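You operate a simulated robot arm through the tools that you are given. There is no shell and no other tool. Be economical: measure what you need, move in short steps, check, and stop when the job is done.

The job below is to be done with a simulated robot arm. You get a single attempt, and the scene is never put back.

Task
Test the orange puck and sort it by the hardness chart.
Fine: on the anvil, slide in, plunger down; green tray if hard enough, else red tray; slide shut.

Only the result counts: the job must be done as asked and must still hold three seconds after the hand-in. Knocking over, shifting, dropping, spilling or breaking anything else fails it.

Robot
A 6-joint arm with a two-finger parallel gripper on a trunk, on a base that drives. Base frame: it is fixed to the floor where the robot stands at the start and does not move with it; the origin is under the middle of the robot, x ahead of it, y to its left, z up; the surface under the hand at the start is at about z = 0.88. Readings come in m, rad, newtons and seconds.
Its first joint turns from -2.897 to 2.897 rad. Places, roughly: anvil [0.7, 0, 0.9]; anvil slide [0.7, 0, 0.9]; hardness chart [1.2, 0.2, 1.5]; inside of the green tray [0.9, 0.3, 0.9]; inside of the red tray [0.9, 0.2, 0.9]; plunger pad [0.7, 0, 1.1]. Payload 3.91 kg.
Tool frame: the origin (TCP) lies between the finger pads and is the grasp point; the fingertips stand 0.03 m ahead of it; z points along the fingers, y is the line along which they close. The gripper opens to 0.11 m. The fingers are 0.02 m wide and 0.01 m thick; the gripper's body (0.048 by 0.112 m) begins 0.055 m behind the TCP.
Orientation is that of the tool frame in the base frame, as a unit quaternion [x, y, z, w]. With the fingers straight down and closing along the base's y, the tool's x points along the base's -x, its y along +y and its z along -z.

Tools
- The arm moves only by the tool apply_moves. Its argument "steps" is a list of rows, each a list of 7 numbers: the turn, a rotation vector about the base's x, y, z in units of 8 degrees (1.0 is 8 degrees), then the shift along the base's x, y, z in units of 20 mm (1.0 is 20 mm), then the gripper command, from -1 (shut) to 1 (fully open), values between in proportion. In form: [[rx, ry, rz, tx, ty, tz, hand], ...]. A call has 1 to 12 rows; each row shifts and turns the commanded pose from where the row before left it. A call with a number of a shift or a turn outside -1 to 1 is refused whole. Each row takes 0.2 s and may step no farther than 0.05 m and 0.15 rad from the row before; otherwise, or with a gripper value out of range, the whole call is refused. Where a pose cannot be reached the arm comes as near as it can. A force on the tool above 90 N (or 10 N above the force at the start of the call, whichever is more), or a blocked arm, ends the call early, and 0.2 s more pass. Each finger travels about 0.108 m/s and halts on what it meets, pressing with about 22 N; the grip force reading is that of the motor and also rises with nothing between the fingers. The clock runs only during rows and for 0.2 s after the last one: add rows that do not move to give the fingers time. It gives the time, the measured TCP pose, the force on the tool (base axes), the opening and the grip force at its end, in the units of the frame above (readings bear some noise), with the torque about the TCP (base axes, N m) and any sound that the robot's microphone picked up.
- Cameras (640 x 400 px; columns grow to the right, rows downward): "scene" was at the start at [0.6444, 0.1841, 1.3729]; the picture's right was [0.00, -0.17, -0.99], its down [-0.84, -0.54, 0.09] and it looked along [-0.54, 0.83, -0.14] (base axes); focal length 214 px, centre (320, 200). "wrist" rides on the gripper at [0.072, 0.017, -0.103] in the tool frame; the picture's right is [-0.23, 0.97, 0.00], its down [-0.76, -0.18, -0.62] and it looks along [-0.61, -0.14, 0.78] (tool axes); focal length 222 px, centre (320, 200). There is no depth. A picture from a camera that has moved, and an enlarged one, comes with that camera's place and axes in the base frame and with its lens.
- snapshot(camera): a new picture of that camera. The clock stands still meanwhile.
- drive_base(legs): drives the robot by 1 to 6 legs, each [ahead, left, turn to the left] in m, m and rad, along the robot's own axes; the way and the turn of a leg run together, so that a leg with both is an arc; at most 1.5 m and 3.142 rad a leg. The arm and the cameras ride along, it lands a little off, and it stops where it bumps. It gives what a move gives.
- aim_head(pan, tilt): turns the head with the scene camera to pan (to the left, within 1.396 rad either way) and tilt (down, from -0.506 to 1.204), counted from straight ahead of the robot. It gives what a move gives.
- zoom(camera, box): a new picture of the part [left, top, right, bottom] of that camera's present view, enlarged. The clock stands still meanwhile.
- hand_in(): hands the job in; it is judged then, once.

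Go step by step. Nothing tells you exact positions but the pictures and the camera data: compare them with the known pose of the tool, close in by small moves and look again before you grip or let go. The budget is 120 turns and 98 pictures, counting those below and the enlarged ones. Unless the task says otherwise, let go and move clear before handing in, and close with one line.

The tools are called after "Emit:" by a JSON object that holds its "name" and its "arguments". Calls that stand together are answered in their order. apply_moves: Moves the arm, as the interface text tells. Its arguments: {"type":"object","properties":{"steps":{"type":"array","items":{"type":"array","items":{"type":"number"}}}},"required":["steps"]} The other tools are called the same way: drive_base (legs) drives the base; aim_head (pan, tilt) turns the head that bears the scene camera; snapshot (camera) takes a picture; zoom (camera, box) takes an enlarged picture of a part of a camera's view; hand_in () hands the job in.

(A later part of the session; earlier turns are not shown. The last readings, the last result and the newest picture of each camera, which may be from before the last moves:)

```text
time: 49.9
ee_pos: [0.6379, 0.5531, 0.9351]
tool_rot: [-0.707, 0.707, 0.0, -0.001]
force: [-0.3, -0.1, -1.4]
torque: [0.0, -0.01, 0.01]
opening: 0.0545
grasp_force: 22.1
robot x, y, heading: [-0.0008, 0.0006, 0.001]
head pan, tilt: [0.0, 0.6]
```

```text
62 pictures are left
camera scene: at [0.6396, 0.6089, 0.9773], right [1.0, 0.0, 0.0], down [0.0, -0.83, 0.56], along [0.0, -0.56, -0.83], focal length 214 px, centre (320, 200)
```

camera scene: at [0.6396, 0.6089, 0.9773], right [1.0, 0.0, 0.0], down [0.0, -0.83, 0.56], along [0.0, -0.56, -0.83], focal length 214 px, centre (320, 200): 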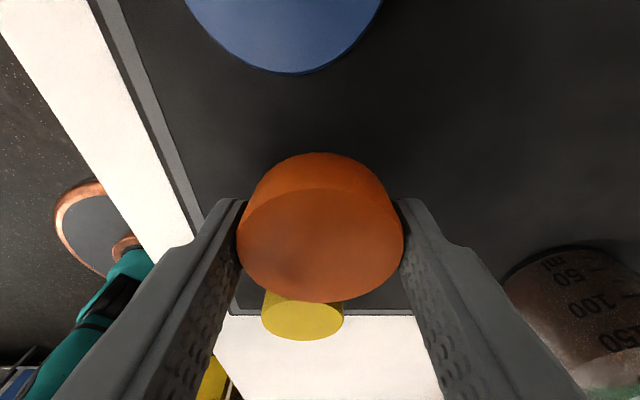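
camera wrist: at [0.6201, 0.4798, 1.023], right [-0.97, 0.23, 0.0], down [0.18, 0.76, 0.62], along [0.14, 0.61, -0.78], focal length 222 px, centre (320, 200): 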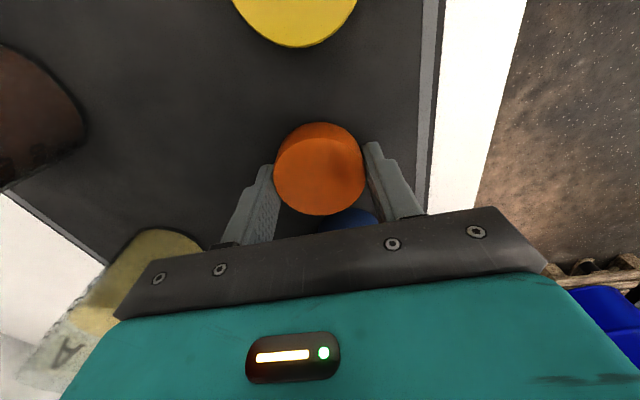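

It is held now. I'll lift and carry with gentle acceleration.

Emit:
{"name": "apply_moves", "arguments": {"steps": [[0, 0, 0, 0, 0, 0.3, -1], [0, 0, 0, 0, 0, 0.4, -1], [0, 0, 0, 0, 0, 0.5, -1], [0, 0, 0, 0, 0, 0.6, -1], [0, 0, 0, 0, 0, 0.6, -1], [0, 0, 0, 0, -0.1, 0.6, -1], [0, 0, 0, 0, -0.2, 0.6, -1], [0, 0, 0, 0, -0.3, 0.5, -1], [0, 0, 0, 0, -0.4, 0.3, -1], [0, 0, 0, 0, -0.5, 0.1, -1], [0, 0, 0, 0, -0.6, 0, -1], [0, 0, 0, 0, -0.6, 0, -1]]}}

Emit:
{"name": "snapshot", "arguments": {"camera": "wrist"}}

```text
time: 52.5
ee_pos: [0.6372, 0.4964, 1.0246]
tool_rot: [-0.707, 0.707, 0.0, 0.0]
force: [0.3, -0.1, -0.7]
torque: [-0.01, -0.02, -0.01]
opening: 0.0543
grasp_force: 22.1
robot x, y, heading: [-0.0054, -0.001, 0.002]
head pan, tilt: [0.0, 0.6]
```

```text
61 pictures are left
camera wrist: at [0.6206, 0.4254, 1.1289], right [-0.97, 0.23, 0.0], down [0.18, 0.76, 0.62], along [0.14, 0.61, -0.78], focal length 222 px, centre (320, 200)
```

wrist: 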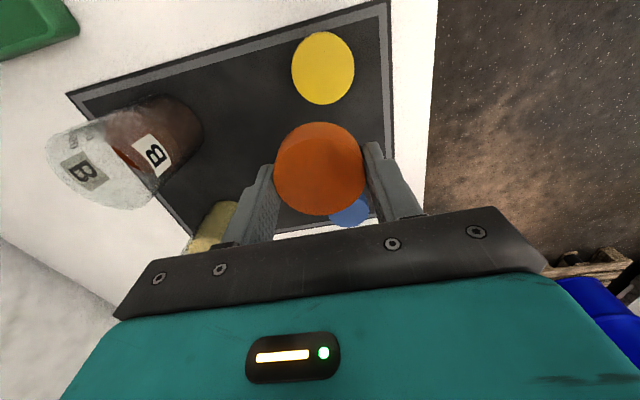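

Still firmly held. Continuing the carry with rotation.

Emit:
{"name": "apply_moves", "arguments": {"steps": [[0, 0, -0.2, -0.1, -0.7, 0.2, -1], [0, 0, -0.5, -0.1, -0.7, 0.3, -1], [0, 0, -0.7, -0.1, -0.7, 0.3, -1], [0, 0, -0.7, -0.1, -0.7, 0.2, -1], [0, 0, -0.7, -0.1, -0.7, 0, -1], [0, 0, -0.7, -0.1, -0.7, 0, -1], [0, 0, -0.7, -0.1, -0.7, 0, -1], [0, 0, -0.7, -0.1, -0.7, 0, -1], [0, 0, -0.7, 0, -0.7, 0, -1], [0, 0, -0.7, 0, -0.7, 0, -1], [0, 0, -0.7, 0, -0.7, 0, -1], [0, 0, -0.7, 0, -0.7, 0, -1]]}}

Emit:
{"name": "apply_moves", "arguments": {"steps": [[0, 0, -0.7, 0, -0.7, 0, -1], [0, 0, -0.7, 0, -0.7, 0, -1], [0, 0, -0.7, 0, -0.7, 0, -1], [0, 0, -0.7, 0, -0.7, 0, -1], [0, 0, -0.5, 0, -0.7, 0, -1], [0, 0, -0.25, 0, -0.7, 0, -1], [0, 0, 0, 0, -0.7, 0, -1], [0, 0, 0, 0, -0.7, 0, -1], [0, 0, 0, 0, -0.7, 0, -1], [0, 0, 0, 0, -0.7, 0, -1], [0, 0, 0, 0, -0.7, 0, -1], [0, 0, 0, 0, -0.6, 0, -1]]}}

```text
time: 55.1
ee_pos: [0.6207, 0.3301, 1.0463]
tool_rot: [-0.244, 0.97, 0.0, -0.001]
force: [0.6, 0.2, -0.4]
torque: [0.01, -0.02, -0.04]
opening: 0.0544
grasp_force: 21.6
robot x, y, heading: [-0.0003, -0.0001, 0.001]
head pan, tilt: [0.0, 0.6]
```

```text
time: 57.7
ee_pos: [0.6203, 0.1645, 1.0456]
tool_rot: [-0.001, 1.0, 0.0, 0.0]
force: [0.3, 0.8, -0.9]
torque: [-0.02, 0.0, -0.01]
opening: 0.0544
grasp_force: 21.4
robot x, y, heading: [0.0024, -0.0034, 0.001]
head pan, tilt: [0.0, 0.6]
```

Still held. Bringing it to the anvil line.

Emit:
{"name": "apply_moves", "arguments": {"steps": [[0, 0, 0, 0, -0.7, 0, -1], [0, 0, 0, 0, -0.8, 0, -1], [0, 0, 0, 0, -0.8, 0, -1], [0, 0, 0, 0, -0.8, 0, -1], [0, 0, 0, 0, -0.8, 0, -1], [0, 0, 0, 0, -0.8, 0, -1], [0, 0, 0, 0, -0.8, 0, -1], [0, 0, 0, 0, -0.8, 0, -1], [0, 0, 0, 0, -0.7, 0, -1], [0, 0, 0, 0.1, -0.6, 0, -1], [0, 0, 0, 0.3, -0.4, 0, -1], [0, 0, 0, 0.3, -0.1, 0, -1]]}}

Emit:
{"name": "snapshot", "arguments": {"camera": "scene"}}

Emit:
{"name": "snapshot", "arguments": {"camera": "wrist"}}

```text
time: 60.3
ee_pos: [0.6344, 0.002, 1.0474]
tool_rot: [-0.001, 1.0, 0.0, 0.001]
force: [-13.1, 2.4, 1.1]
torque: [-0.14, -1.01, 0.16]
opening: 0.0545
grasp_force: 21.9
robot x, y, heading: [0.0005, -0.0029, 0.0]
head pan, tilt: [0.0, 0.6]
```

```text
60 pictures are left
camera scene: at [0.6895, 0.0041, 1.0896], right [0.0, -1.0, 0.0], down [-0.82, 0.0, 0.58], along [-0.58, 0.0, -0.82], focal length 214 px, centre (320, 200)
```

scene: 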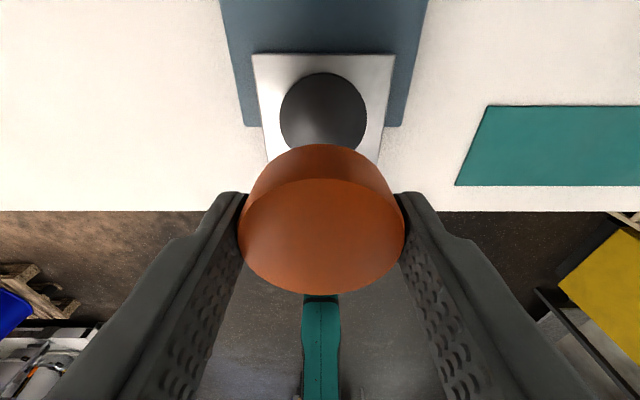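

```text
59 pictures are left
camera wrist: at [0.5615, 0.0192, 1.1516], right [0.23, 0.97, 0.0], down [0.76, -0.18, 0.62], along [0.61, -0.14, -0.78], focal length 222 px, centre (320, 200)
```

wrist: 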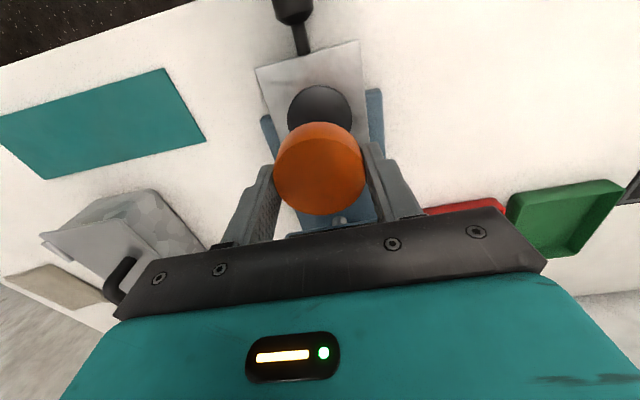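

The hand met something (-13 N in x): the camera mount ahead of the gripper likely brushes the plunger knob. I'll back off and turn the hand 90°, so the mount points to +y and not toward the press.

Emit:
{"name": "apply_moves", "arguments": {"steps": [[0, 0, 0, -0.6, 0, 0, -1], [0, 0, 0, -0.8, 0, 0, -1], [0, 0, 0, -0.8, 0, 0, -1]]}}

Emit:
{"name": "apply_moves", "arguments": {"steps": [[0, 0, 0.4, -0.2, 0, 0.1, -1], [0, 0, 0.7, 0, 0, 0.1, -1], [0, 0, 1, 0, 0, 0, -1], [0, 0, 1, 0, 0, 0, -1], [0, 0, 1, 0, 0, 0, -1], [0, 0, 1, 0, 0, 0, -1], [0, 0, 1, 0, 0, 0, -1], [0, 0, 1, 0, 0, 0, -1], [0, 0, 1, 0, 0, 0, -1], [0, 0, 1, 0, 0, 0, -1], [0, 0, 1, 0, 0, 0, -1], [0, 0, 0.9, 0, 0, 0, -1]]}}

Emit:
{"name": "aim_head", "arguments": {"pan": 0.0, "tilt": 0.9}}

Emit:
{"name": "snapshot", "arguments": {"camera": "scene"}}

Emit:
{"name": "snapshot", "arguments": {"camera": "wrist"}}

```text
time: 61.1
ee_pos: [0.5902, 0.0013, 1.0464]
tool_rot: [0.0, 1.0, 0.0, 0.0]
force: [0.1, 0.0, -0.6]
torque: [0.02, 0.02, -0.01]
opening: 0.0545
grasp_force: 22.0
robot x, y, heading: [-0.0006, -0.0013, 0.002]
head pan, tilt: [0.0, 0.6]
```

```text
time: 63.7
ee_pos: [0.5877, 0.0018, 1.0516]
tool_rot: [-0.696, 0.718, 0.0, 0.0]
force: [-0.2, 0.2, -0.2]
torque: [0.0, -0.02, -0.01]
opening: 0.054
grasp_force: 22.7
robot x, y, heading: [0.0018, 0.0025, -0.002]
head pan, tilt: [0.0, 0.6]
```

```text
time: 64.5
ee_pos: [0.588, 0.001, 1.0498]
tool_rot: [-0.695, 0.719, 0.0, -0.001]
force: [-0.2, 0.5, -0.2]
torque: [0.04, -0.01, -0.02]
opening: 0.0542
grasp_force: 21.8
robot x, y, heading: [-0.0039, 0.0016, 0.002]
head pan, tilt: [0.0, 0.901]
```

```text
58 pictures are left
camera scene: at [0.5903, 0.0331, 1.105], right [1.0, -0.04, 0.0], down [-0.02, -0.62, 0.78], along [-0.03, -0.78, -0.62], focal length 214 px, centre (320, 200)
```

scene: 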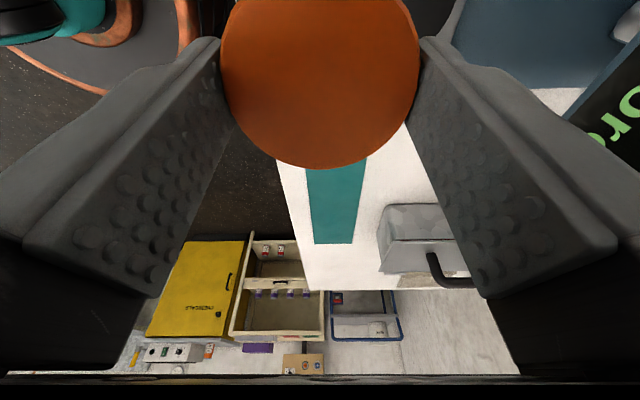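

```text
57 pictures are left
camera wrist: at [0.5677, -0.0703, 1.1546], right [-0.97, 0.26, 0.0], down [0.2, 0.75, 0.62], along [0.16, 0.6, -0.78], focal length 222 px, centre (320, 200)
```

wrist: 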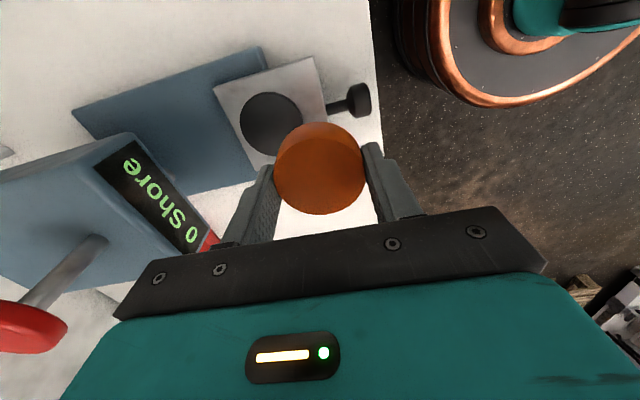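

The wrist view puts the anvil centre at about (0.641, -0.001). I move above it and descend.

Emit:
{"name": "apply_moves", "arguments": {"steps": [[0, 0, 0.2, 0.4, 0, 0, -1], [0, 0, 0, 0.6, 0, 0, -1], [0, 0, 0, 0.6, -0.05, 0, -1], [0, 0, 0, 0.5, 0, 0, -1], [0, 0, 0, 0.3, 0, -0.3, -1], [0, 0, 0, 0, 0, -0.6, -1], [0, 0, 0, 0, 0, -0.7, -1], [0, 0, 0, 0, 0, -0.7, -1], [0, 0, 0, 0, 0, -0.5, -1], [0, 0, 0, 0, 0, -0.5, -1]]}}

Emit:
{"name": "snapshot", "arguments": {"camera": "wrist"}}

```text
time: 66.7
ee_pos: [0.6346, 0.0002, 0.9843]
tool_rot: [-0.705, 0.709, -0.001, 0.0]
force: [0.1, -0.2, -0.8]
torque: [0.0, 0.01, -0.02]
opening: 0.0543
grasp_force: 22.2
robot x, y, heading: [-0.0032, -0.0035, 0.0]
head pan, tilt: [0.0, 0.901]
```

```text
56 pictures are left
camera wrist: at [0.618, -0.0714, 1.0877], right [-0.97, 0.23, 0.0], down [0.18, 0.76, 0.62], along [0.15, 0.61, -0.78], focal length 222 px, centre (320, 200)
```

wrist: 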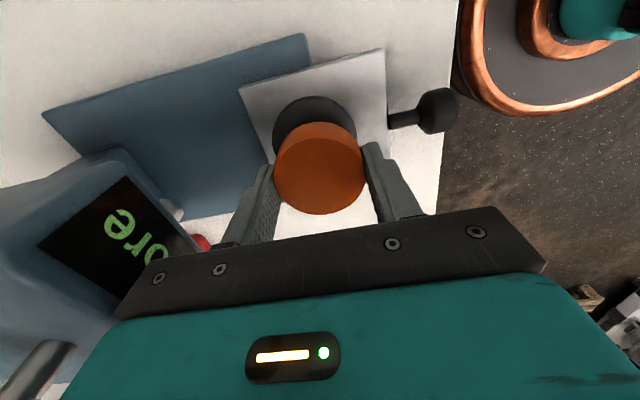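

Aligned within a few mm; anvil centre is at (0.640, -0.001). Shift +4 mm in x and descend slowly to contact.

Emit:
{"name": "apply_moves", "arguments": {"steps": [[0, 0, 0, 0.22, -0.05, -0.4, -1], [0, 0, 0, 0, 0, -0.4, -1], [0, 0, 0, 0, 0, -0.4, -1], [0, 0, 0, 0, 0, -0.2, -1], [0, 0, 0, 0, 0, -0.15, -1]]}}

Emit:
{"name": "snapshot", "arguments": {"camera": "wrist"}}

```text
time: 67.9
ee_pos: [0.6378, 0.0003, 0.9531]
tool_rot: [-0.704, 0.71, 0.0, 0.0]
force: [-0.2, -0.3, -0.6]
torque: [0.04, -0.02, -0.03]
opening: 0.0543
grasp_force: 21.6
robot x, y, heading: [-0.0004, 0.0, -0.001]
head pan, tilt: [0.0, 0.901]
```

```text
55 pictures are left
camera wrist: at [0.6211, -0.0722, 1.0567], right [-0.97, 0.23, 0.0], down [0.18, 0.76, 0.62], along [0.15, 0.61, -0.78], focal length 222 px, centre (320, 200)
```

wrist: 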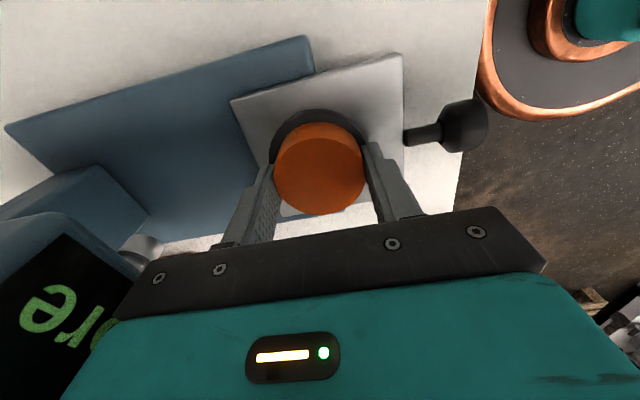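

Nearly there; I keep lowering in 2 mm steps until contact.

Emit:
{"name": "apply_moves", "arguments": {"steps": [[0, 0, 0, 0, 0, -0.1, -1], [0, 0, 0, 0, 0, -0.1, -1], [0, 0, 0, 0, 0, -0.1, -1]]}}

```text
time: 68.7
ee_pos: [0.6381, 0.0002, 0.952]
tool_rot: [-0.704, 0.71, -0.004, 0.003]
force: [13.3, -2.1, 83.7]
torque: [0.11, 1.8, 0.03]
opening: 0.0543
grasp_force: 22.0
robot x, y, heading: [-0.0005, 0.0006, -0.001]
head pan, tilt: [0.0, 0.901]
```

Contact at TCP z≈0.952 (the stiff arm reads 84 N). I relieve the load and open gently.

Emit:
{"name": "apply_moves", "arguments": {"steps": [[0, 0, 0, 0, 0, 0.27, -1], [0, 0, 0, 0, 0, 0, -1]]}}

Emit:
{"name": "apply_moves", "arguments": {"steps": [[0, 0, 0, 0, 0, 0, 0.15], [0, 0, 0, 0, 0, 0, 0.3], [0, 0, 0, 0, 0, 0, 0.3]]}}

Emit:
{"name": "snapshot", "arguments": {"camera": "wrist"}}

```text
time: 69.3
ee_pos: [0.6391, 0.0004, 0.9525]
tool_rot: [-0.705, 0.709, 0.001, 0.0]
force: [7.6, 0.4, 24.2]
torque: [0.04, -0.91, -0.04]
opening: 0.0544
grasp_force: 22.1
robot x, y, heading: [0.0035, -0.0011, 0.001]
head pan, tilt: [0.0, 0.901]
```

```text
time: 70.1
ee_pos: [0.6392, -0.0001, 0.9525]
tool_rot: [-0.705, 0.709, 0.001, 0.0]
force: [-0.1, -0.4, 0.7]
torque: [-0.01, -0.01, 0.0]
opening: 0.0713
grasp_force: 0.1
robot x, y, heading: [-0.0024, -0.0008, -0.004]
head pan, tilt: [0.0, 0.901]
```

```text
54 pictures are left
camera wrist: at [0.6213, -0.0721, 1.0558], right [-0.97, 0.23, 0.0], down [0.18, 0.76, 0.62], along [0.14, 0.61, -0.78], focal length 222 px, centre (320, 200)
```

wrist: 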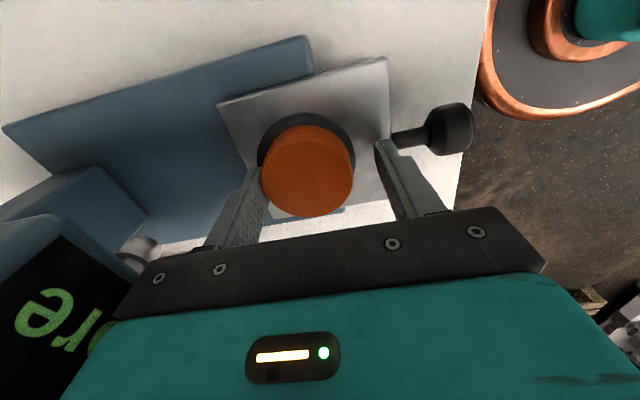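

The puck rests on the anvil (the slide crept a few mm inward with it). Open wider and lift straight up.

Emit:
{"name": "apply_moves", "arguments": {"steps": [[0, 0, 0, 0, 0, 0, 0.6], [0, 0, 0, 0, 0, 0, 0.6], [0, 0, 0, 0, 0, 0.3, 0.6], [0, 0, 0, 0, 0, 0.6, 0.6], [0, 0, 0, 0, 0, 1, 0.6], [0, 0, 0, 0, 0, 1, 0.6], [0, 0, 0, -0.3, 0, 1, 0.6], [0, 0, 0, -1, 0, 0.5, 0.6], [0, 0, 0, -1, 0, 0.5, 0.6], [0, 0, 0, -1, 0, 0, 0.6]]}}

Emit:
{"name": "snapshot", "arguments": {"camera": "wrist"}}

```text
time: 72.3
ee_pos: [0.573, 0.001, 1.0511]
tool_rot: [-0.704, 0.71, 0.0, 0.0]
force: [1.3, -0.1, -0.4]
torque: [-0.01, 0.03, 0.02]
opening: 0.0883
grasp_force: 0.0
robot x, y, heading: [-0.0015, -0.0005, 0.003]
head pan, tilt: [0.0, 0.901]
```

```text
53 pictures are left
camera wrist: at [0.5564, -0.0718, 1.1543], right [-0.97, 0.23, 0.0], down [0.18, 0.76, 0.62], along [0.15, 0.61, -0.78], focal length 222 px, centre (320, 200)
```

wrist: 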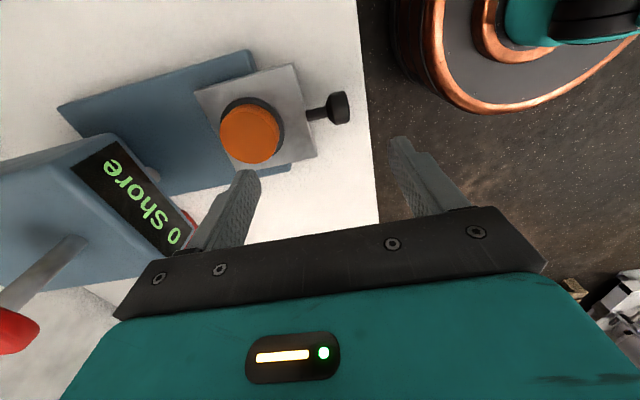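

Puck sits well on the anvil. I'll close the fingers and come down in front of the slide knob (x≈0.554) to push the slide in.

Emit:
{"name": "apply_moves", "arguments": {"steps": [[0, 0, 0, -1, 0, 0, -1], [0, 0, 0, -1, 0, 0, -1], [0, 0, 0, -1, 0, 0, -1], [0, 0, 0, -0.3, 0, -0.6, -1], [0, 0, 0, 0, 0, -1, -1], [0, 0, 0, 0, 0, -1, -1], [0, 0, 0, 0, 0, -1, -1], [0, 0, 0, 0, 0, -1, -1], [0, 0, 0, 0, 0, -0.9, -1], [0, 0, 0, 0, 0, -0.3, -1]]}}

Emit:
{"name": "snapshot", "arguments": {"camera": "wrist"}}

```text
time: 74.5
ee_pos: [0.508, 0.0005, 0.9351]
tool_rot: [-0.705, 0.709, 0.001, -0.001]
force: [0.8, -0.4, -0.7]
torque: [-0.01, 0.03, 0.0]
opening: 0.0
grasp_force: 21.6
robot x, y, heading: [0.0028, -0.004, -0.003]
head pan, tilt: [0.0, 0.901]
```

```text
52 pictures are left
camera wrist: at [0.4903, -0.0713, 1.039], right [-0.97, 0.23, 0.0], down [0.18, 0.76, 0.62], along [0.15, 0.61, -0.78], focal length 222 px, centre (320, 200)
```

wrist: 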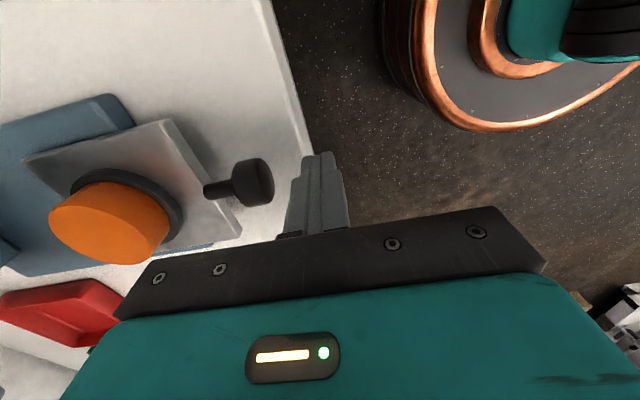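

Fingers are in front of the knob and aligned in y. I push the slide inward.

Emit:
{"name": "apply_moves", "arguments": {"steps": [[0, 0, 0, 0.5, 0, 0, -1], [0, 0, 0, 0.4, 0, 0, -1], [0, 0, 0, 0.3, 0, 0, -1], [0, 0, 0, 0.3, 0, 0, -1], [0, 0, 0, 0.4, 0, 0, -1], [0, 0, 0, 0.5, 0, 0, -1], [0, 0, 0, 0.5, 0, 0, -1], [0, 0, 0, 0.5, 0, 0, -1], [0, 0, 0, 0.5, 0, 0, -1], [0, 0, 0, 0.5, 0, 0, -1]]}}

Emit:
{"name": "snapshot", "arguments": {"camera": "wrist"}}

```text
time: 76.7
ee_pos: [0.5943, -0.0009, 0.9336]
tool_rot: [-0.705, 0.71, 0.0, 0.0]
force: [0.0, 0.0, -0.2]
torque: [0.01, 0.01, 0.01]
opening: 0.0001
grasp_force: 21.7
robot x, y, heading: [-0.002, -0.0019, 0.001]
head pan, tilt: [0.0, 0.901]
```

```text
51 pictures are left
camera wrist: at [0.5774, -0.0728, 1.0383], right [-0.97, 0.23, 0.0], down [0.18, 0.76, 0.62], along [0.15, 0.61, -0.78], focal length 222 px, centre (320, 200)
```

wrist: 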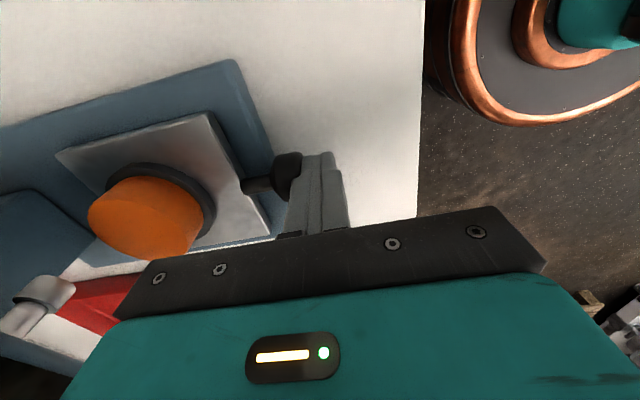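

The slide and puck move together. I continue with smaller steps to the inner stop.

Emit:
{"name": "apply_moves", "arguments": {"steps": [[0, 0, 0, 0.3, 0, 0, -1], [0, 0, 0, 0.4, 0, 0, -1], [0, 0, 0, 0.3, 0, 0, -1], [0, 0, 0, 0.2, 0, 0, -1], [0, 0, 0, 0.15, 0, 0, -1], [0, 0, 0, 0.15, 0, 0, -1]]}}

Emit:
{"name": "snapshot", "arguments": {"camera": "wrist"}}

```text
time: 78.1
ee_pos: [0.6259, -0.0005, 0.9352]
tool_rot: [-0.705, 0.709, 0.0, 0.0]
force: [-0.5, -0.1, 0.2]
torque: [0.01, 0.02, 0.0]
opening: 0.0
grasp_force: 21.6
robot x, y, heading: [0.0005, -0.0018, 0.003]
head pan, tilt: [0.0, 0.901]
```

```text
50 pictures are left
camera wrist: at [0.6084, -0.0727, 1.0389], right [-0.97, 0.23, 0.0], down [0.18, 0.76, 0.62], along [0.15, 0.61, -0.78], focal length 222 px, centre (320, 200)
```

wrist: 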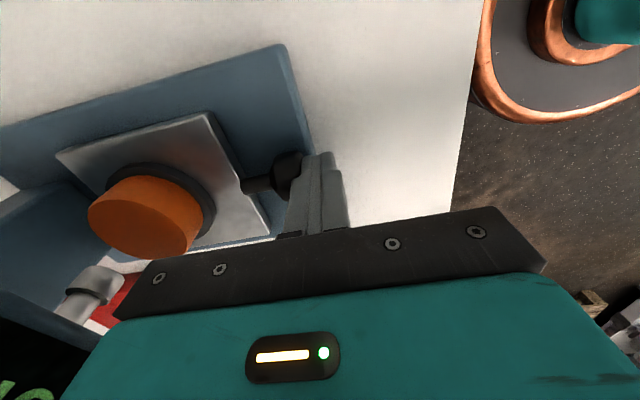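

No stop felt yet; small further pushes.

Emit:
{"name": "apply_moves", "arguments": {"steps": [[0, 0, 0, 0.12, 0, 0, -1], [0, 0, 0, 0.12, 0, 0, -1], [0, 0, 0, 0.1, 0, 0, -1], [0, 0, 0, 0.1, 0, 0, -1]]}}

```text
time: 79.1
ee_pos: [0.6271, -0.0007, 0.9354]
tool_rot: [-0.705, 0.709, 0.002, -0.002]
force: [-35.4, 0.2, 16.5]
torque: [0.1, 0.22, 0.23]
opening: 0.0
grasp_force: 21.7
robot x, y, heading: [-0.002, 0.0016, 0.002]
head pan, tilt: [0.0, 0.901]
stopped in row 4: the force on the tool passed its limit at 95 N (the readings are from after the stop); the commanded pose is now the measured one
```

The slide is at its inner stop. I back off, rise, and look at the press.

Emit:
{"name": "apply_moves", "arguments": {"steps": [[0, 0, 0, -0.5, 0, 0, -1], [0, 0, 0, -0.7, 0, 0, -1], [0, 0, 0, -0.7, 0, 0.5, -1], [0, 0, 0, -0.5, 0, 1, -1], [0, 0, 0, -0.4, 0, 1, -1], [0, 0, 0, 0, 0, 1, -1], [0, 0, 0, 0, 0, 1, -1], [0, 0, 0, 0, 0, 1, -1], [0, 0, 0, 0, 0, 1, -1], [0, 0, 0, 0, 0, 1, -1], [0, 0, 0, 0, 0, 1, -1], [0, 0, 0, 0, 0, 1, -1]]}}

Emit:
{"name": "apply_moves", "arguments": {"steps": [[0, 0, 0, 0, 0, 1, -1], [0, 0, 0, 0, 0, 1, -1], [0, 0, 0, 0, 0, 1, -1], [0, 0, 0, 0.5, 0, 0.5, -1], [0, 0, 0, 1, 0, 0, -1], [0, 0, 0, 1, 0, 0, -1], [0, 0, 0, 1, 0, 0, -1]]}}

Emit:
{"name": "snapshot", "arguments": {"camera": "wrist"}}

Emit:
{"name": "snapshot", "arguments": {"camera": "scene"}}

```text
time: 81.7
ee_pos: [0.5731, -0.0001, 1.1249]
tool_rot: [-0.705, 0.71, 0.003, -0.003]
force: [0.5, 0.2, 0.4]
torque: [0.02, 0.0, -0.01]
opening: 0.0
grasp_force: 21.9
robot x, y, heading: [-0.0037, -0.0021, -0.0]
head pan, tilt: [0.0, 0.901]
```

```text
time: 83.3
ee_pos: [0.6449, -0.0005, 1.1936]
tool_rot: [-0.705, 0.709, 0.003, -0.003]
force: [-0.7, 0.1, 0.4]
torque: [0.0, -0.03, -0.01]
opening: 0.0001
grasp_force: 22.0
robot x, y, heading: [0.0008, -0.0004, -0.001]
head pan, tilt: [0.0, 0.901]
```

```text
49 pictures are left
camera wrist: at [0.6279, -0.0727, 1.2971], right [-0.97, 0.23, 0.01], down [0.19, 0.76, 0.62], along [0.14, 0.61, -0.78], focal length 222 px, centre (320, 200)
```

wrist: 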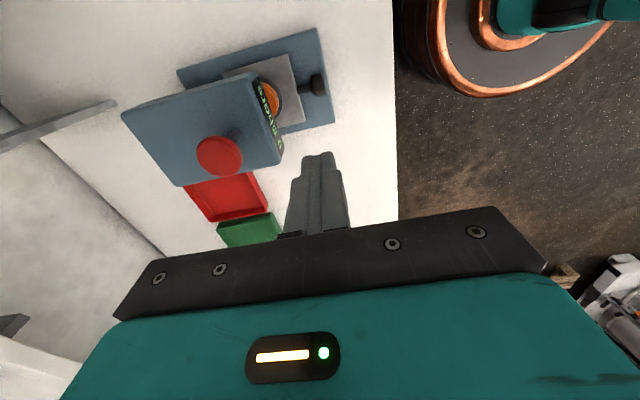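

```text
48 pictures are left
camera scene: at [0.6473, 0.0312, 1.2473], right [1.0, -0.01, -0.01], down [0.0, -0.62, 0.78], along [-0.01, -0.78, -0.62], focal length 214 px, centre (320, 200)
```

scene: 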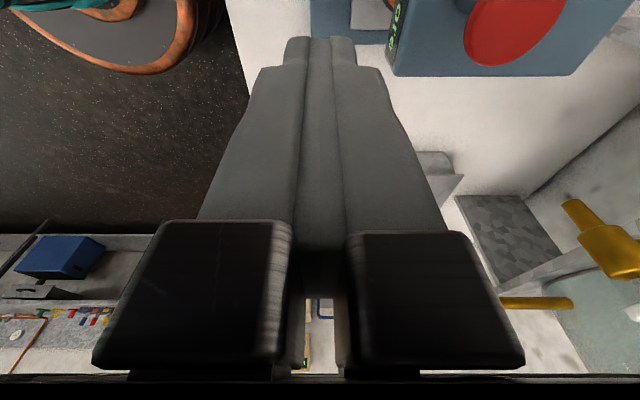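

Plunger knob is at about (0.738, 0, 1.113). I move over it and press down.

Emit:
{"name": "apply_moves", "arguments": {"steps": [[0, 0, 0, 1, 0, 0, -1], [0, 0, 0, 1, 0, 0, -1], [0, 0, 0, 1, 0, 0, -1], [0, 0, 0, 1, 0, 0, -1], [0, 0, 0, 0.65, 0, 0, -1], [0, 0, 0, 0, 0, -0.7, -1], [0, 0, 0, 0, 0, -0.5, -1], [0, 0, 0, 0, 0, 0, -1]]}}

Emit:
{"name": "snapshot", "arguments": {"camera": "wrist"}}

```text
time: 85.1
ee_pos: [0.738, 0.0007, 1.1708]
tool_rot: [-0.704, 0.71, 0.003, -0.002]
force: [1.0, -0.6, 0.0]
torque: [-0.02, 0.0, 0.01]
opening: 0.0
grasp_force: 22.3
robot x, y, heading: [0.0002, 0.0013, -0.006]
head pan, tilt: [0.0, 0.901]
```

```text
47 pictures are left
camera wrist: at [0.7211, -0.0718, 1.2737], right [-0.97, 0.23, 0.01], down [0.19, 0.76, 0.62], along [0.14, 0.61, -0.78], focal length 222 px, centre (320, 200)
```

wrist: 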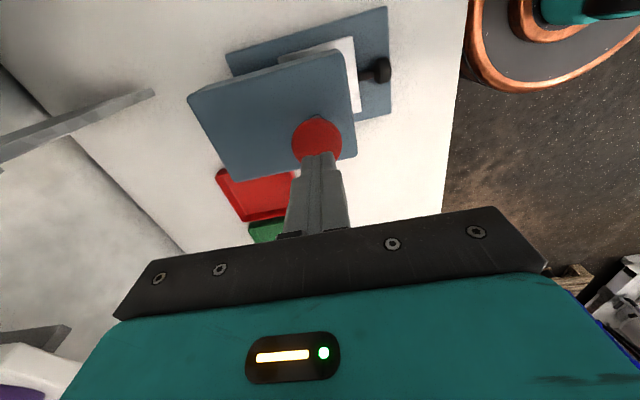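

The fingertips are right above the red knob. Pressing down step by step.

Emit:
{"name": "apply_moves", "arguments": {"steps": [[0, 0, 0, 0, 0, -0.4, -1], [0, 0, 0, 0, 0, -0.4, -1], [0, 0, 0, 0, 0, -0.4, -1], [0, 0, 0, 0, 0, -0.4, -1], [0, 0, 0, 0, 0, -0.3, -1]]}}

Emit:
{"name": "snapshot", "arguments": {"camera": "wrist"}}

```text
time: 86.3
ee_pos: [0.7381, -0.0009, 1.1332]
tool_rot: [-0.705, 0.709, 0.002, -0.003]
force: [1.5, 0.5, 2.4]
torque: [-0.03, -0.06, 0.01]
opening: 0.0002
grasp_force: 22.1
robot x, y, heading: [-0.002, -0.0004, -0.001]
head pan, tilt: [0.0, 0.901]
```

```text
46 pictures are left
camera wrist: at [0.7213, -0.0724, 1.2354], right [-0.97, 0.23, 0.01], down [0.19, 0.76, 0.62], along [0.14, 0.61, -0.78], focal length 222 px, centre (320, 200)
```

wrist: 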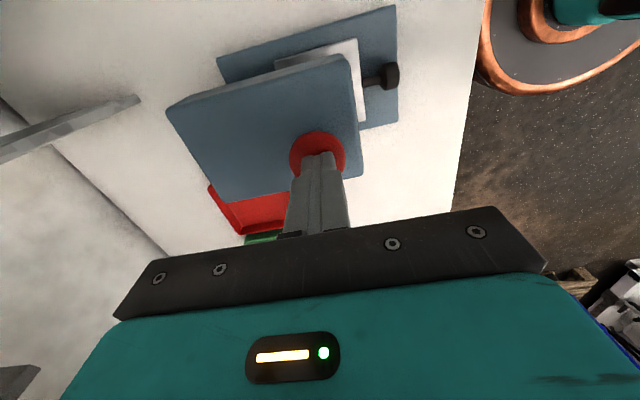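

Contact has begun (2.4 N). Keep pressing.

Emit:
{"name": "apply_moves", "arguments": {"steps": [[0, 0, 0, 0, 0, -0.3, -1], [0, 0, 0, 0, 0, -0.3, -1], [0, 0, 0, 0, 0, -0.3, -1], [0, 0, 0, 0, 0, -0.3, -1], [0, 0, 0, 0, 0, -0.2, -1], [0, 0, 0, 0, 0, -0.2, -1]]}}

Emit:
{"name": "snapshot", "arguments": {"camera": "wrist"}}

```text
time: 87.3
ee_pos: [0.7363, -0.0003, 1.119]
tool_rot: [-0.704, 0.71, -0.003, 0.003]
force: [-3.8, 1.6, 15.9]
torque: [0.02, 0.12, -0.1]
opening: 0.0
grasp_force: 22.6
robot x, y, heading: [0.002, -0.0001, 0.001]
head pan, tilt: [0.0, 0.901]
stopped in row 4: the force on the tool passed its limit at 106 N (the readings are from after the stop); the commanded pose is now the measured one
```

```text
45 pictures are left
camera wrist: at [0.7179, -0.0725, 1.2223], right [-0.97, 0.23, -0.01], down [0.18, 0.76, 0.62], along [0.15, 0.61, -0.78], focal length 222 px, centre (320, 200)
```

wrist: 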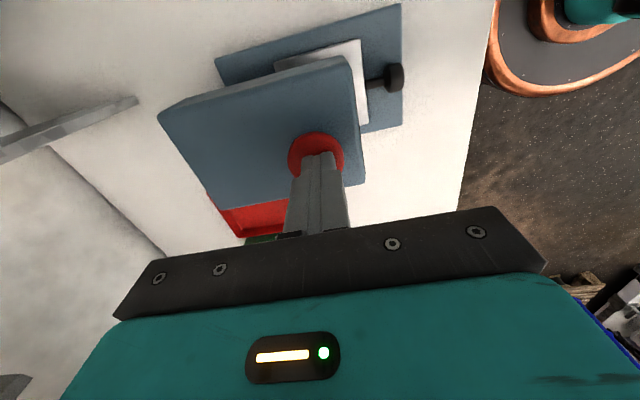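

The plunger bottomed out at about 1.5–2 cm travel. I lift off, back away and look at the display.

Emit:
{"name": "apply_moves", "arguments": {"steps": [[0, 0, 0, 0, 0, 0.5, -1], [0, 0, 0, 0, 0, 1, -1], [0, 0, 0, 0, 0, 1, -1], [0, 0, 0, -1, 0, 0.8, -1], [0, 0, 0, -1, 0, 0, -1], [0, 0, 0, -1, 0, 0, -1], [0, 0, 0, -1, 0, 0, -1], [0, 0, 0, -1, 0, 0, -1], [0, 0, 0, -1, 0, 0, -1], [0, 0, 0, -1, 0, 0, -1], [0, 0, 0, -1, 0, 0, -1]]}}

Emit:
{"name": "snapshot", "arguments": {"camera": "wrist"}}

```text
time: 89.7
ee_pos: [0.5775, 0.0015, 1.1835]
tool_rot: [-0.705, 0.71, -0.001, 0.001]
force: [0.1, 0.0, -1.0]
torque: [0.0, 0.04, 0.02]
opening: 0.0
grasp_force: 22.2
robot x, y, heading: [-0.001, 0.0006, 0.001]
head pan, tilt: [0.0, 0.901]
```

```text
44 pictures are left
camera wrist: at [0.5596, -0.0723, 1.2858], right [-0.97, 0.23, -0.01], down [0.18, 0.76, 0.62], along [0.15, 0.61, -0.78], focal length 222 px, centre (320, 200)
```

wrist: 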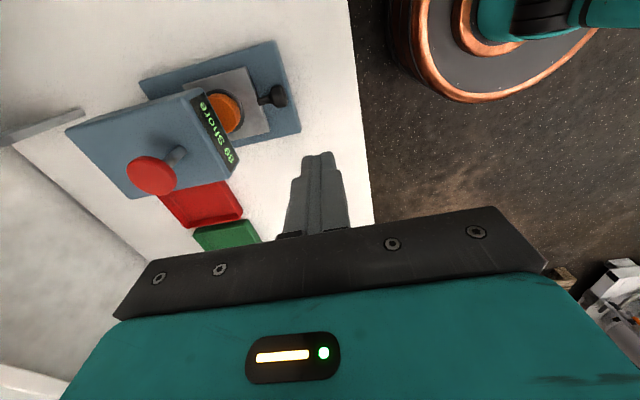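

The display has latched a reading. I turn the hand back toward the press, pitch it, and read the display before gripping the knob.

Emit:
{"name": "zoom", "arguments": {"camera": "wrist", "box": [180, 80, 260, 180]}}

Emit:
{"name": "apply_moves", "arguments": {"steps": [[0, 0, -1, -0.5, 0, -0.3, 1], [0, 0, -1, -0.5, 0, -0.3, 1], [0, 0, -1, -0.5, 0, -0.3, 1], [0, 0, -1, -0.5, 0, -0.3, 1], [0, 0, -1, -0.5, 0, -0.3, 1], [0, 0, -1, -0.5, 0, -0.3, 1], [0, 0, -1, 0, 0, -0.3, 1], [0, 0, -1, 0, 0, -0.3, 1], [0, 0, -1, 0, 0, -0.3, 1], [0, 0, -1, 0, 0, -0.3, 1], [0, 0, -1, 0, 0, -0.3, 1]]}}

Emit:
{"name": "apply_moves", "arguments": {"steps": [[0, -1, 0, 0.2, 0, -0.6, 1], [0, -1, 0, 0.2, 0, -0.6, 1], [0, -1, 0, 0.2, 0, -0.6, 1], [0, -1, 0, 0.2, 0, -0.6, 1], [0, -1, 0, 0.2, 0, -0.6, 1], [0, 0, 0, 0.5, 0, -0.6, 1], [0, 0, 0, 0.5, 0, -0.6, 1]]}}

Emit:
{"name": "aim_head", "arguments": {"pan": 0.0, "tilt": 0.2}}

Emit:
{"name": "snapshot", "arguments": {"camera": "scene"}}

```text
4.00 times, centred on (220, 130) of wrist
camera zoom: at [0.5596, -0.0723, 1.2858], right [-0.97, 0.23, -0.01], down [0.18, 0.76, 0.62], along [0.15, 0.61, -0.78], focal length 888 px, centre (720, 480)
```

zoom: 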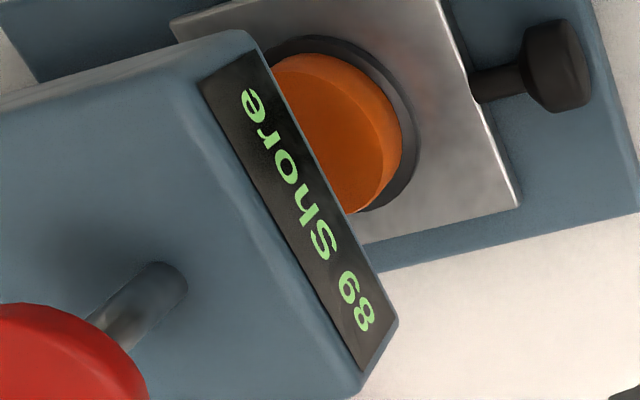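

```text
time: 92.1
ee_pos: [0.5166, -0.0009, 1.1174]
tool_rot: [-0.013, 1.0, -0.004, 0.0]
force: [0.5, -0.2, 0.3]
torque: [0.01, 0.0, 0.01]
opening: 0.1101
grasp_force: 0.2
robot x, y, heading: [0.0029, -0.0038, -0.002]
head pan, tilt: [0.0, 0.901]
```

```text
time: 93.7
ee_pos: [0.5577, -0.0016, 1.0333]
tool_rot: [-0.011, 0.939, -0.009, 0.343]
force: [-0.2, -1.3, 0.1]
torque: [0.01, -0.05, 0.04]
opening: 0.1101
grasp_force: 0.1
robot x, y, heading: [-0.0026, 0.0004, 0.0]
head pan, tilt: [0.0, 0.901]
```

```text
time: 94.7
ee_pos: [0.5577, -0.0005, 1.0338]
tool_rot: [-0.012, 0.939, -0.009, 0.342]
force: [0.2, 0.1, 0.2]
torque: [0.01, 0.02, -0.01]
opening: 0.11
grasp_force: 0.1
robot x, y, heading: [-0.002, 0.0036, 0.0]
head pan, tilt: [0.0, 0.201]
```

```text
42 pictures are left
camera scene: at [0.6058, 0.0038, 1.1199], right [0.02, -1.0, 0.02], down [-0.88, -0.03, -0.48], along [0.48, -0.01, -0.88], focal length 214 px, centre (320, 200)
```

scene: 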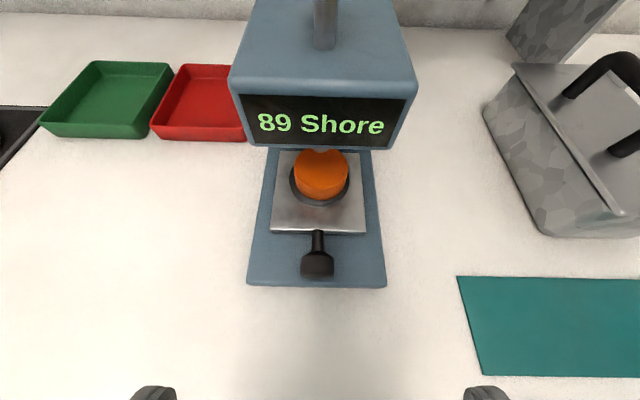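

The reading is 89 Shore, at or above 80, so the puck goes in the green tray. Now I grip the slide knob again as before.

Emit:
{"name": "apply_moves", "arguments": {"steps": [[0, 0, 0, 1, 0, -1, 1], [0, 0, 0, 1, 0, -1, 1], [0, 0, 0, 1, 0, -1, 1], [0, 0, 0, 1, 0, -1, 1], [0, 0, 0, 0.3, 0, -0.6, 1], [0, 0, 0, 0, 0, -0.35, 1]]}}

Emit:
{"name": "apply_moves", "arguments": {"steps": [[0, 0, 0, 0, 0, 0, -0.4], [0, 0, 0, 0, 0, 0, -1], [0, 0, 0, 0, 0, 0, -1], [0, 0, 0, 0, 0, 0, -1]]}}

Emit:
{"name": "snapshot", "arguments": {"camera": "scene"}}

```text
time: 96.1
ee_pos: [0.6433, -0.0003, 0.9353]
tool_rot: [-0.012, 0.94, -0.009, 0.342]
force: [-0.6, 0.6, 0.5]
torque: [-0.02, -0.02, 0.02]
opening: 0.1098
grasp_force: 0.0
robot x, y, heading: [-0.0018, 0.0, 0.002]
head pan, tilt: [0.0, 0.201]
```

```text
time: 97.1
ee_pos: [0.6431, -0.0001, 0.9351]
tool_rot: [-0.012, 0.94, -0.008, 0.342]
force: [-0.4, 18.5, -2.2]
torque: [0.41, -0.14, 0.21]
opening: 0.0316
grasp_force: 45.2
robot x, y, heading: [-0.0001, -0.0009, 0.001]
head pan, tilt: [0.0, 0.201]
```

```text
41 pictures are left
camera scene: at [0.692, 0.0054, 1.021], right [0.02, -1.0, 0.02], down [-0.88, -0.03, -0.48], along [0.48, -0.01, -0.88], focal length 214 px, centre (320, 200)
```

scene: 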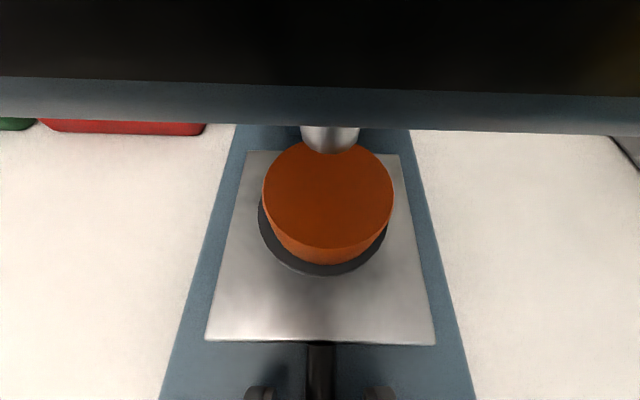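

Gripped. I pull the slide out, checking the puck stays put.

Emit:
{"name": "apply_moves", "arguments": {"steps": [[0, 0, 0, -0.2, 0.05, 0, -1], [0, 0, 0, -0.3, 0, 0, -1], [0, 0, 0, -0.4, 0, 0, -1], [0, 0, 0, -0.4, 0, 0, -1], [0, 0, 0, -0.4, 0, 0, -1], [0, 0, 0, -0.4, 0, 0, -1]]}}

Emit:
{"name": "snapshot", "arguments": {"camera": "scene"}}

```text
time: 98.5
ee_pos: [0.6005, 0.001, 0.9346]
tool_rot: [-0.011, 0.94, -0.009, 0.341]
force: [-0.5, -8.9, -5.8]
torque: [-0.32, 0.96, -0.17]
opening: 0.0313
grasp_force: 45.3
robot x, y, heading: [-0.0036, -0.0024, -0.001]
head pan, tilt: [0.0, 0.201]
```

```text
40 pictures are left
camera scene: at [0.6495, 0.0053, 1.021], right [0.02, -1.0, 0.02], down [-0.88, -0.02, -0.48], along [0.48, -0.01, -0.88], focal length 214 px, centre (320, 200)
```

scene: 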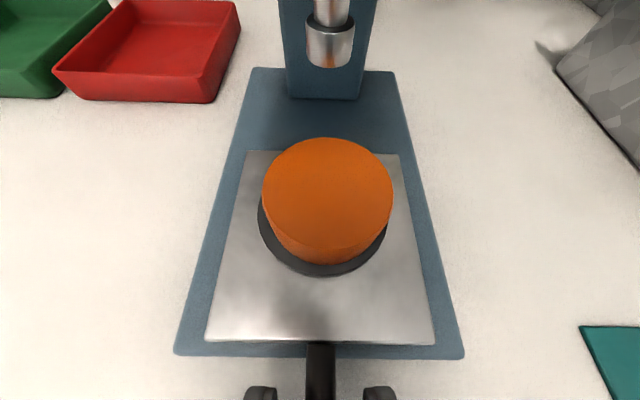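

The puck rides along unchanged. Continue to the outer stop (hand x≈0.541).

Emit:
{"name": "apply_moves", "arguments": {"steps": [[0, 0, 0, -0.4, -0.03, 0, -1], [0, 0, 0, -0.5, 0, 0, -1], [0, 0, 0, -0.5, 0, 0, -1], [0, 0, 0, -0.5, 0, 0, -1], [0, 0, 0, -0.4, 0, 0, -1], [0, 0, 0, -0.3, 0, 0, -1], [0, 0, 0, -0.2, 0, 0, -1], [0, 0, 0, -0.15, 0, 0, -1]]}}

```text
time: 100.3
ee_pos: [0.5446, 0.0007, 0.9342]
tool_rot: [-0.011, 0.94, -0.009, 0.342]
force: [9.9, 16.4, -10.4]
torque: [0.3, 0.38, 0.07]
opening: 0.0316
grasp_force: 44.8
robot x, y, heading: [-0.0011, 0.0002, -0.006]
head pan, tilt: [0.0, 0.201]
```

At the stop. Release, back off, and set the hand vertical and turned 90° for the pick-up.

Emit:
{"name": "apply_moves", "arguments": {"steps": [[0, 0, 0, 0.04, 0, 0.05, -0.2], [0, 0, 0, 0, 0, 0, 0.2], [0, 0, 0, 0, 0, 0, 0.2], [0, 0, 0, -0.6, 0, 0.7, 0.2], [0, 0, 0, -0.6, 0, 0.7, 0.2], [0, 0, 0, -0.6, 0, 0.7, 0.6], [0, 1, 0, 0, 0, 1, 1], [0, 1, 0, 0, 0, 1, 1], [0, 1, 0, 0, 0, 1, 1], [0, 1, 0, 0, 0, 0.5, 1], [0, 1, 0, 0, 0, 0, 1]]}}

Emit:
{"name": "apply_moves", "arguments": {"steps": [[0, 0, 1, 0.3, 0, 0, 1], [0, 0, 1, 0.3, 0, 0, 1], [0, 0, 1, 0.3, 0, 0, 1], [0, 0, 1, 0.3, 0, 0, 1], [0, 0, 1, 0.3, 0, 0, 1], [0, 0, 1, 0.3, 0, 0, 1], [0, 0, 1, 0.3, 0, 0, 1], [0, 0, 1, 0.3, 0, 0, 1], [0, 0, 1, 0.3, 0, 0, 1], [0, 0, 1, 0.3, 0, 0, 1], [0, 0, 1, 0.3, 0, 0, 1], [0, 0, 0, 0, 0, 0, 1]]}}

Emit:
{"name": "aim_head", "arguments": {"pan": 0.0, "tilt": 0.9}}

Emit:
{"name": "snapshot", "arguments": {"camera": "wrist"}}

```text
time: 102.7
ee_pos: [0.5067, -0.0011, 1.048]
tool_rot: [-0.013, 1.0, -0.003, 0.001]
force: [0.3, 0.4, 0.5]
torque: [0.0, -0.1, -0.02]
opening: 0.11
grasp_force: 0.1
robot x, y, heading: [-0.0002, -0.0011, 0.003]
head pan, tilt: [0.0, 0.201]
```

```text
time: 105.3
ee_pos: [0.5732, -0.0004, 1.0474]
tool_rot: [-0.705, 0.709, -0.003, 0.002]
force: [-0.7, 0.2, 0.0]
torque: [-0.04, 0.02, 0.01]
opening: 0.1101
grasp_force: 0.1
robot x, y, heading: [-0.0014, -0.0005, 0.006]
head pan, tilt: [0.0, 0.201]
```

```text
time: 106.4
ee_pos: [0.5739, 0.0002, 1.047]
tool_rot: [-0.704, 0.71, -0.002, 0.002]
force: [0.1, 0.1, -0.3]
torque: [0.03, -0.02, 0.01]
opening: 0.11
grasp_force: 0.0
robot x, y, heading: [-0.0019, 0.0007, -0.001]
head pan, tilt: [0.0, 0.901]
```

```text
39 pictures are left
camera wrist: at [0.5552, -0.0722, 1.1505], right [-0.97, 0.23, -0.01], down [0.18, 0.76, 0.62], along [0.15, 0.61, -0.78], focal length 222 px, centre (320, 200)
```

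wrist: 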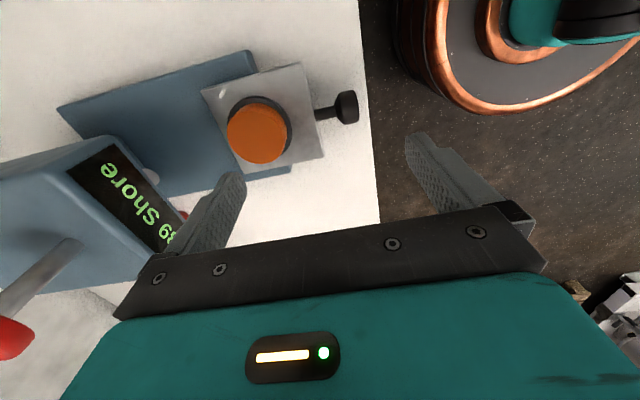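

Puck centre is at about (0.639, -0.001). I move above with a narrower opening and descend to the release height.

Emit:
{"name": "apply_moves", "arguments": {"steps": [[0, 0, 0, 0.8, 0, 0, 0.6], [0, 0, 0, 0.9, -0.03, 0, 0.6], [0, 0, 0, 0.9, 0, 0, 0.6], [0, 0, 0, 0.7, 0, 0, 0.6], [0, 0, 0, 0, 0, -0.7, 0.6], [0, 0, 0, 0, 0, -0.9, 0.6], [0, 0, 0, 0, 0, -0.9, 0.6], [0, 0, 0, 0, 0, -0.9, 0.6], [0, 0, 0, 0, 0, -0.7, 0.6]]}}

Emit:
{"name": "snapshot", "arguments": {"camera": "wrist"}}

```text
time: 108.4
ee_pos: [0.6392, -0.0004, 0.9651]
tool_rot: [-0.704, 0.71, -0.003, 0.003]
force: [-0.3, -0.9, 0.7]
torque: [0.01, 0.03, 0.04]
opening: 0.0883
grasp_force: 0.1
robot x, y, heading: [0.0003, -0.0004, 0.001]
head pan, tilt: [0.0, 0.901]
```

```text
38 pictures are left
camera wrist: at [0.6199, -0.0722, 1.0683], right [-0.97, 0.23, -0.01], down [0.18, 0.76, 0.62], along [0.15, 0.61, -0.78], focal length 222 px, centre (320, 200)
```

wrist: 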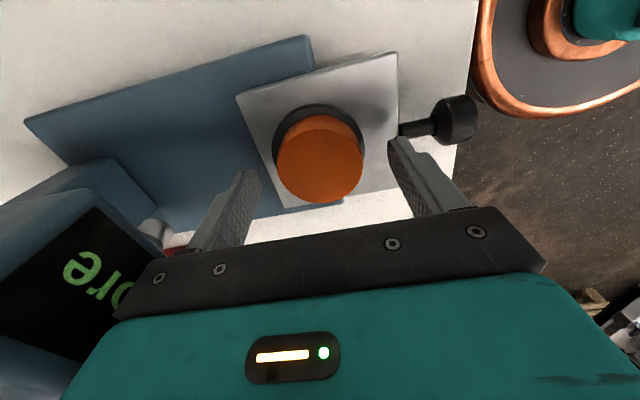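

Descend the last centimetre and close.

Emit:
{"name": "apply_moves", "arguments": {"steps": [[0, 0, 0, 0, 0, -0.4, 0.6], [0, 0, 0, 0, 0, -0.2, 0.6], [0, 0, 0, 0, 0, 0, 0.2], [0, 0, 0, 0, 0, 0, -0.3], [0, 0, 0, 0, 0, 0, -1], [0, 0, 0, 0, 0, 0, -1], [0, 0, 0, 0, 0, 0, -1]]}}

Emit:
{"name": "apply_moves", "arguments": {"steps": [[0, 0, 0, 0, 0, 0.1, -1], [0, 0, 0, 0, 0, 0.1, -1], [0, 0, 0, 0, 0, 0.15, -1], [0, 0, 0, 0, 0, 0.2, -1]]}}

Emit:
{"name": "snapshot", "arguments": {"camera": "wrist"}}

```text
time: 110.0
ee_pos: [0.6382, -0.0009, 0.9537]
tool_rot: [-0.704, 0.71, -0.002, 0.002]
force: [0.1, 0.2, -0.4]
torque: [0.03, 0.0, 0.02]
opening: 0.0543
grasp_force: 21.8
robot x, y, heading: [0.0001, 0.0001, -0.002]
head pan, tilt: [0.0, 0.901]
```

```text
time: 111.0
ee_pos: [0.6393, -0.0009, 0.964]
tool_rot: [-0.704, 0.71, -0.002, 0.002]
force: [-0.7, 0.5, -0.1]
torque: [-0.04, 0.0, -0.03]
opening: 0.0538
grasp_force: 21.7
robot x, y, heading: [-0.0019, -0.0002, -0.004]
head pan, tilt: [0.0, 0.901]
```

```text
37 pictures are left
camera wrist: at [0.6211, -0.0724, 1.0679], right [-0.97, 0.23, -0.01], down [0.18, 0.76, 0.62], along [0.15, 0.61, -0.78], focal length 222 px, centre (320, 200)
```

wrist: 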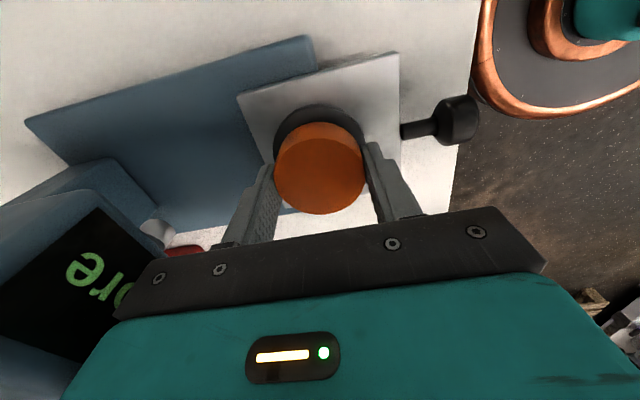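

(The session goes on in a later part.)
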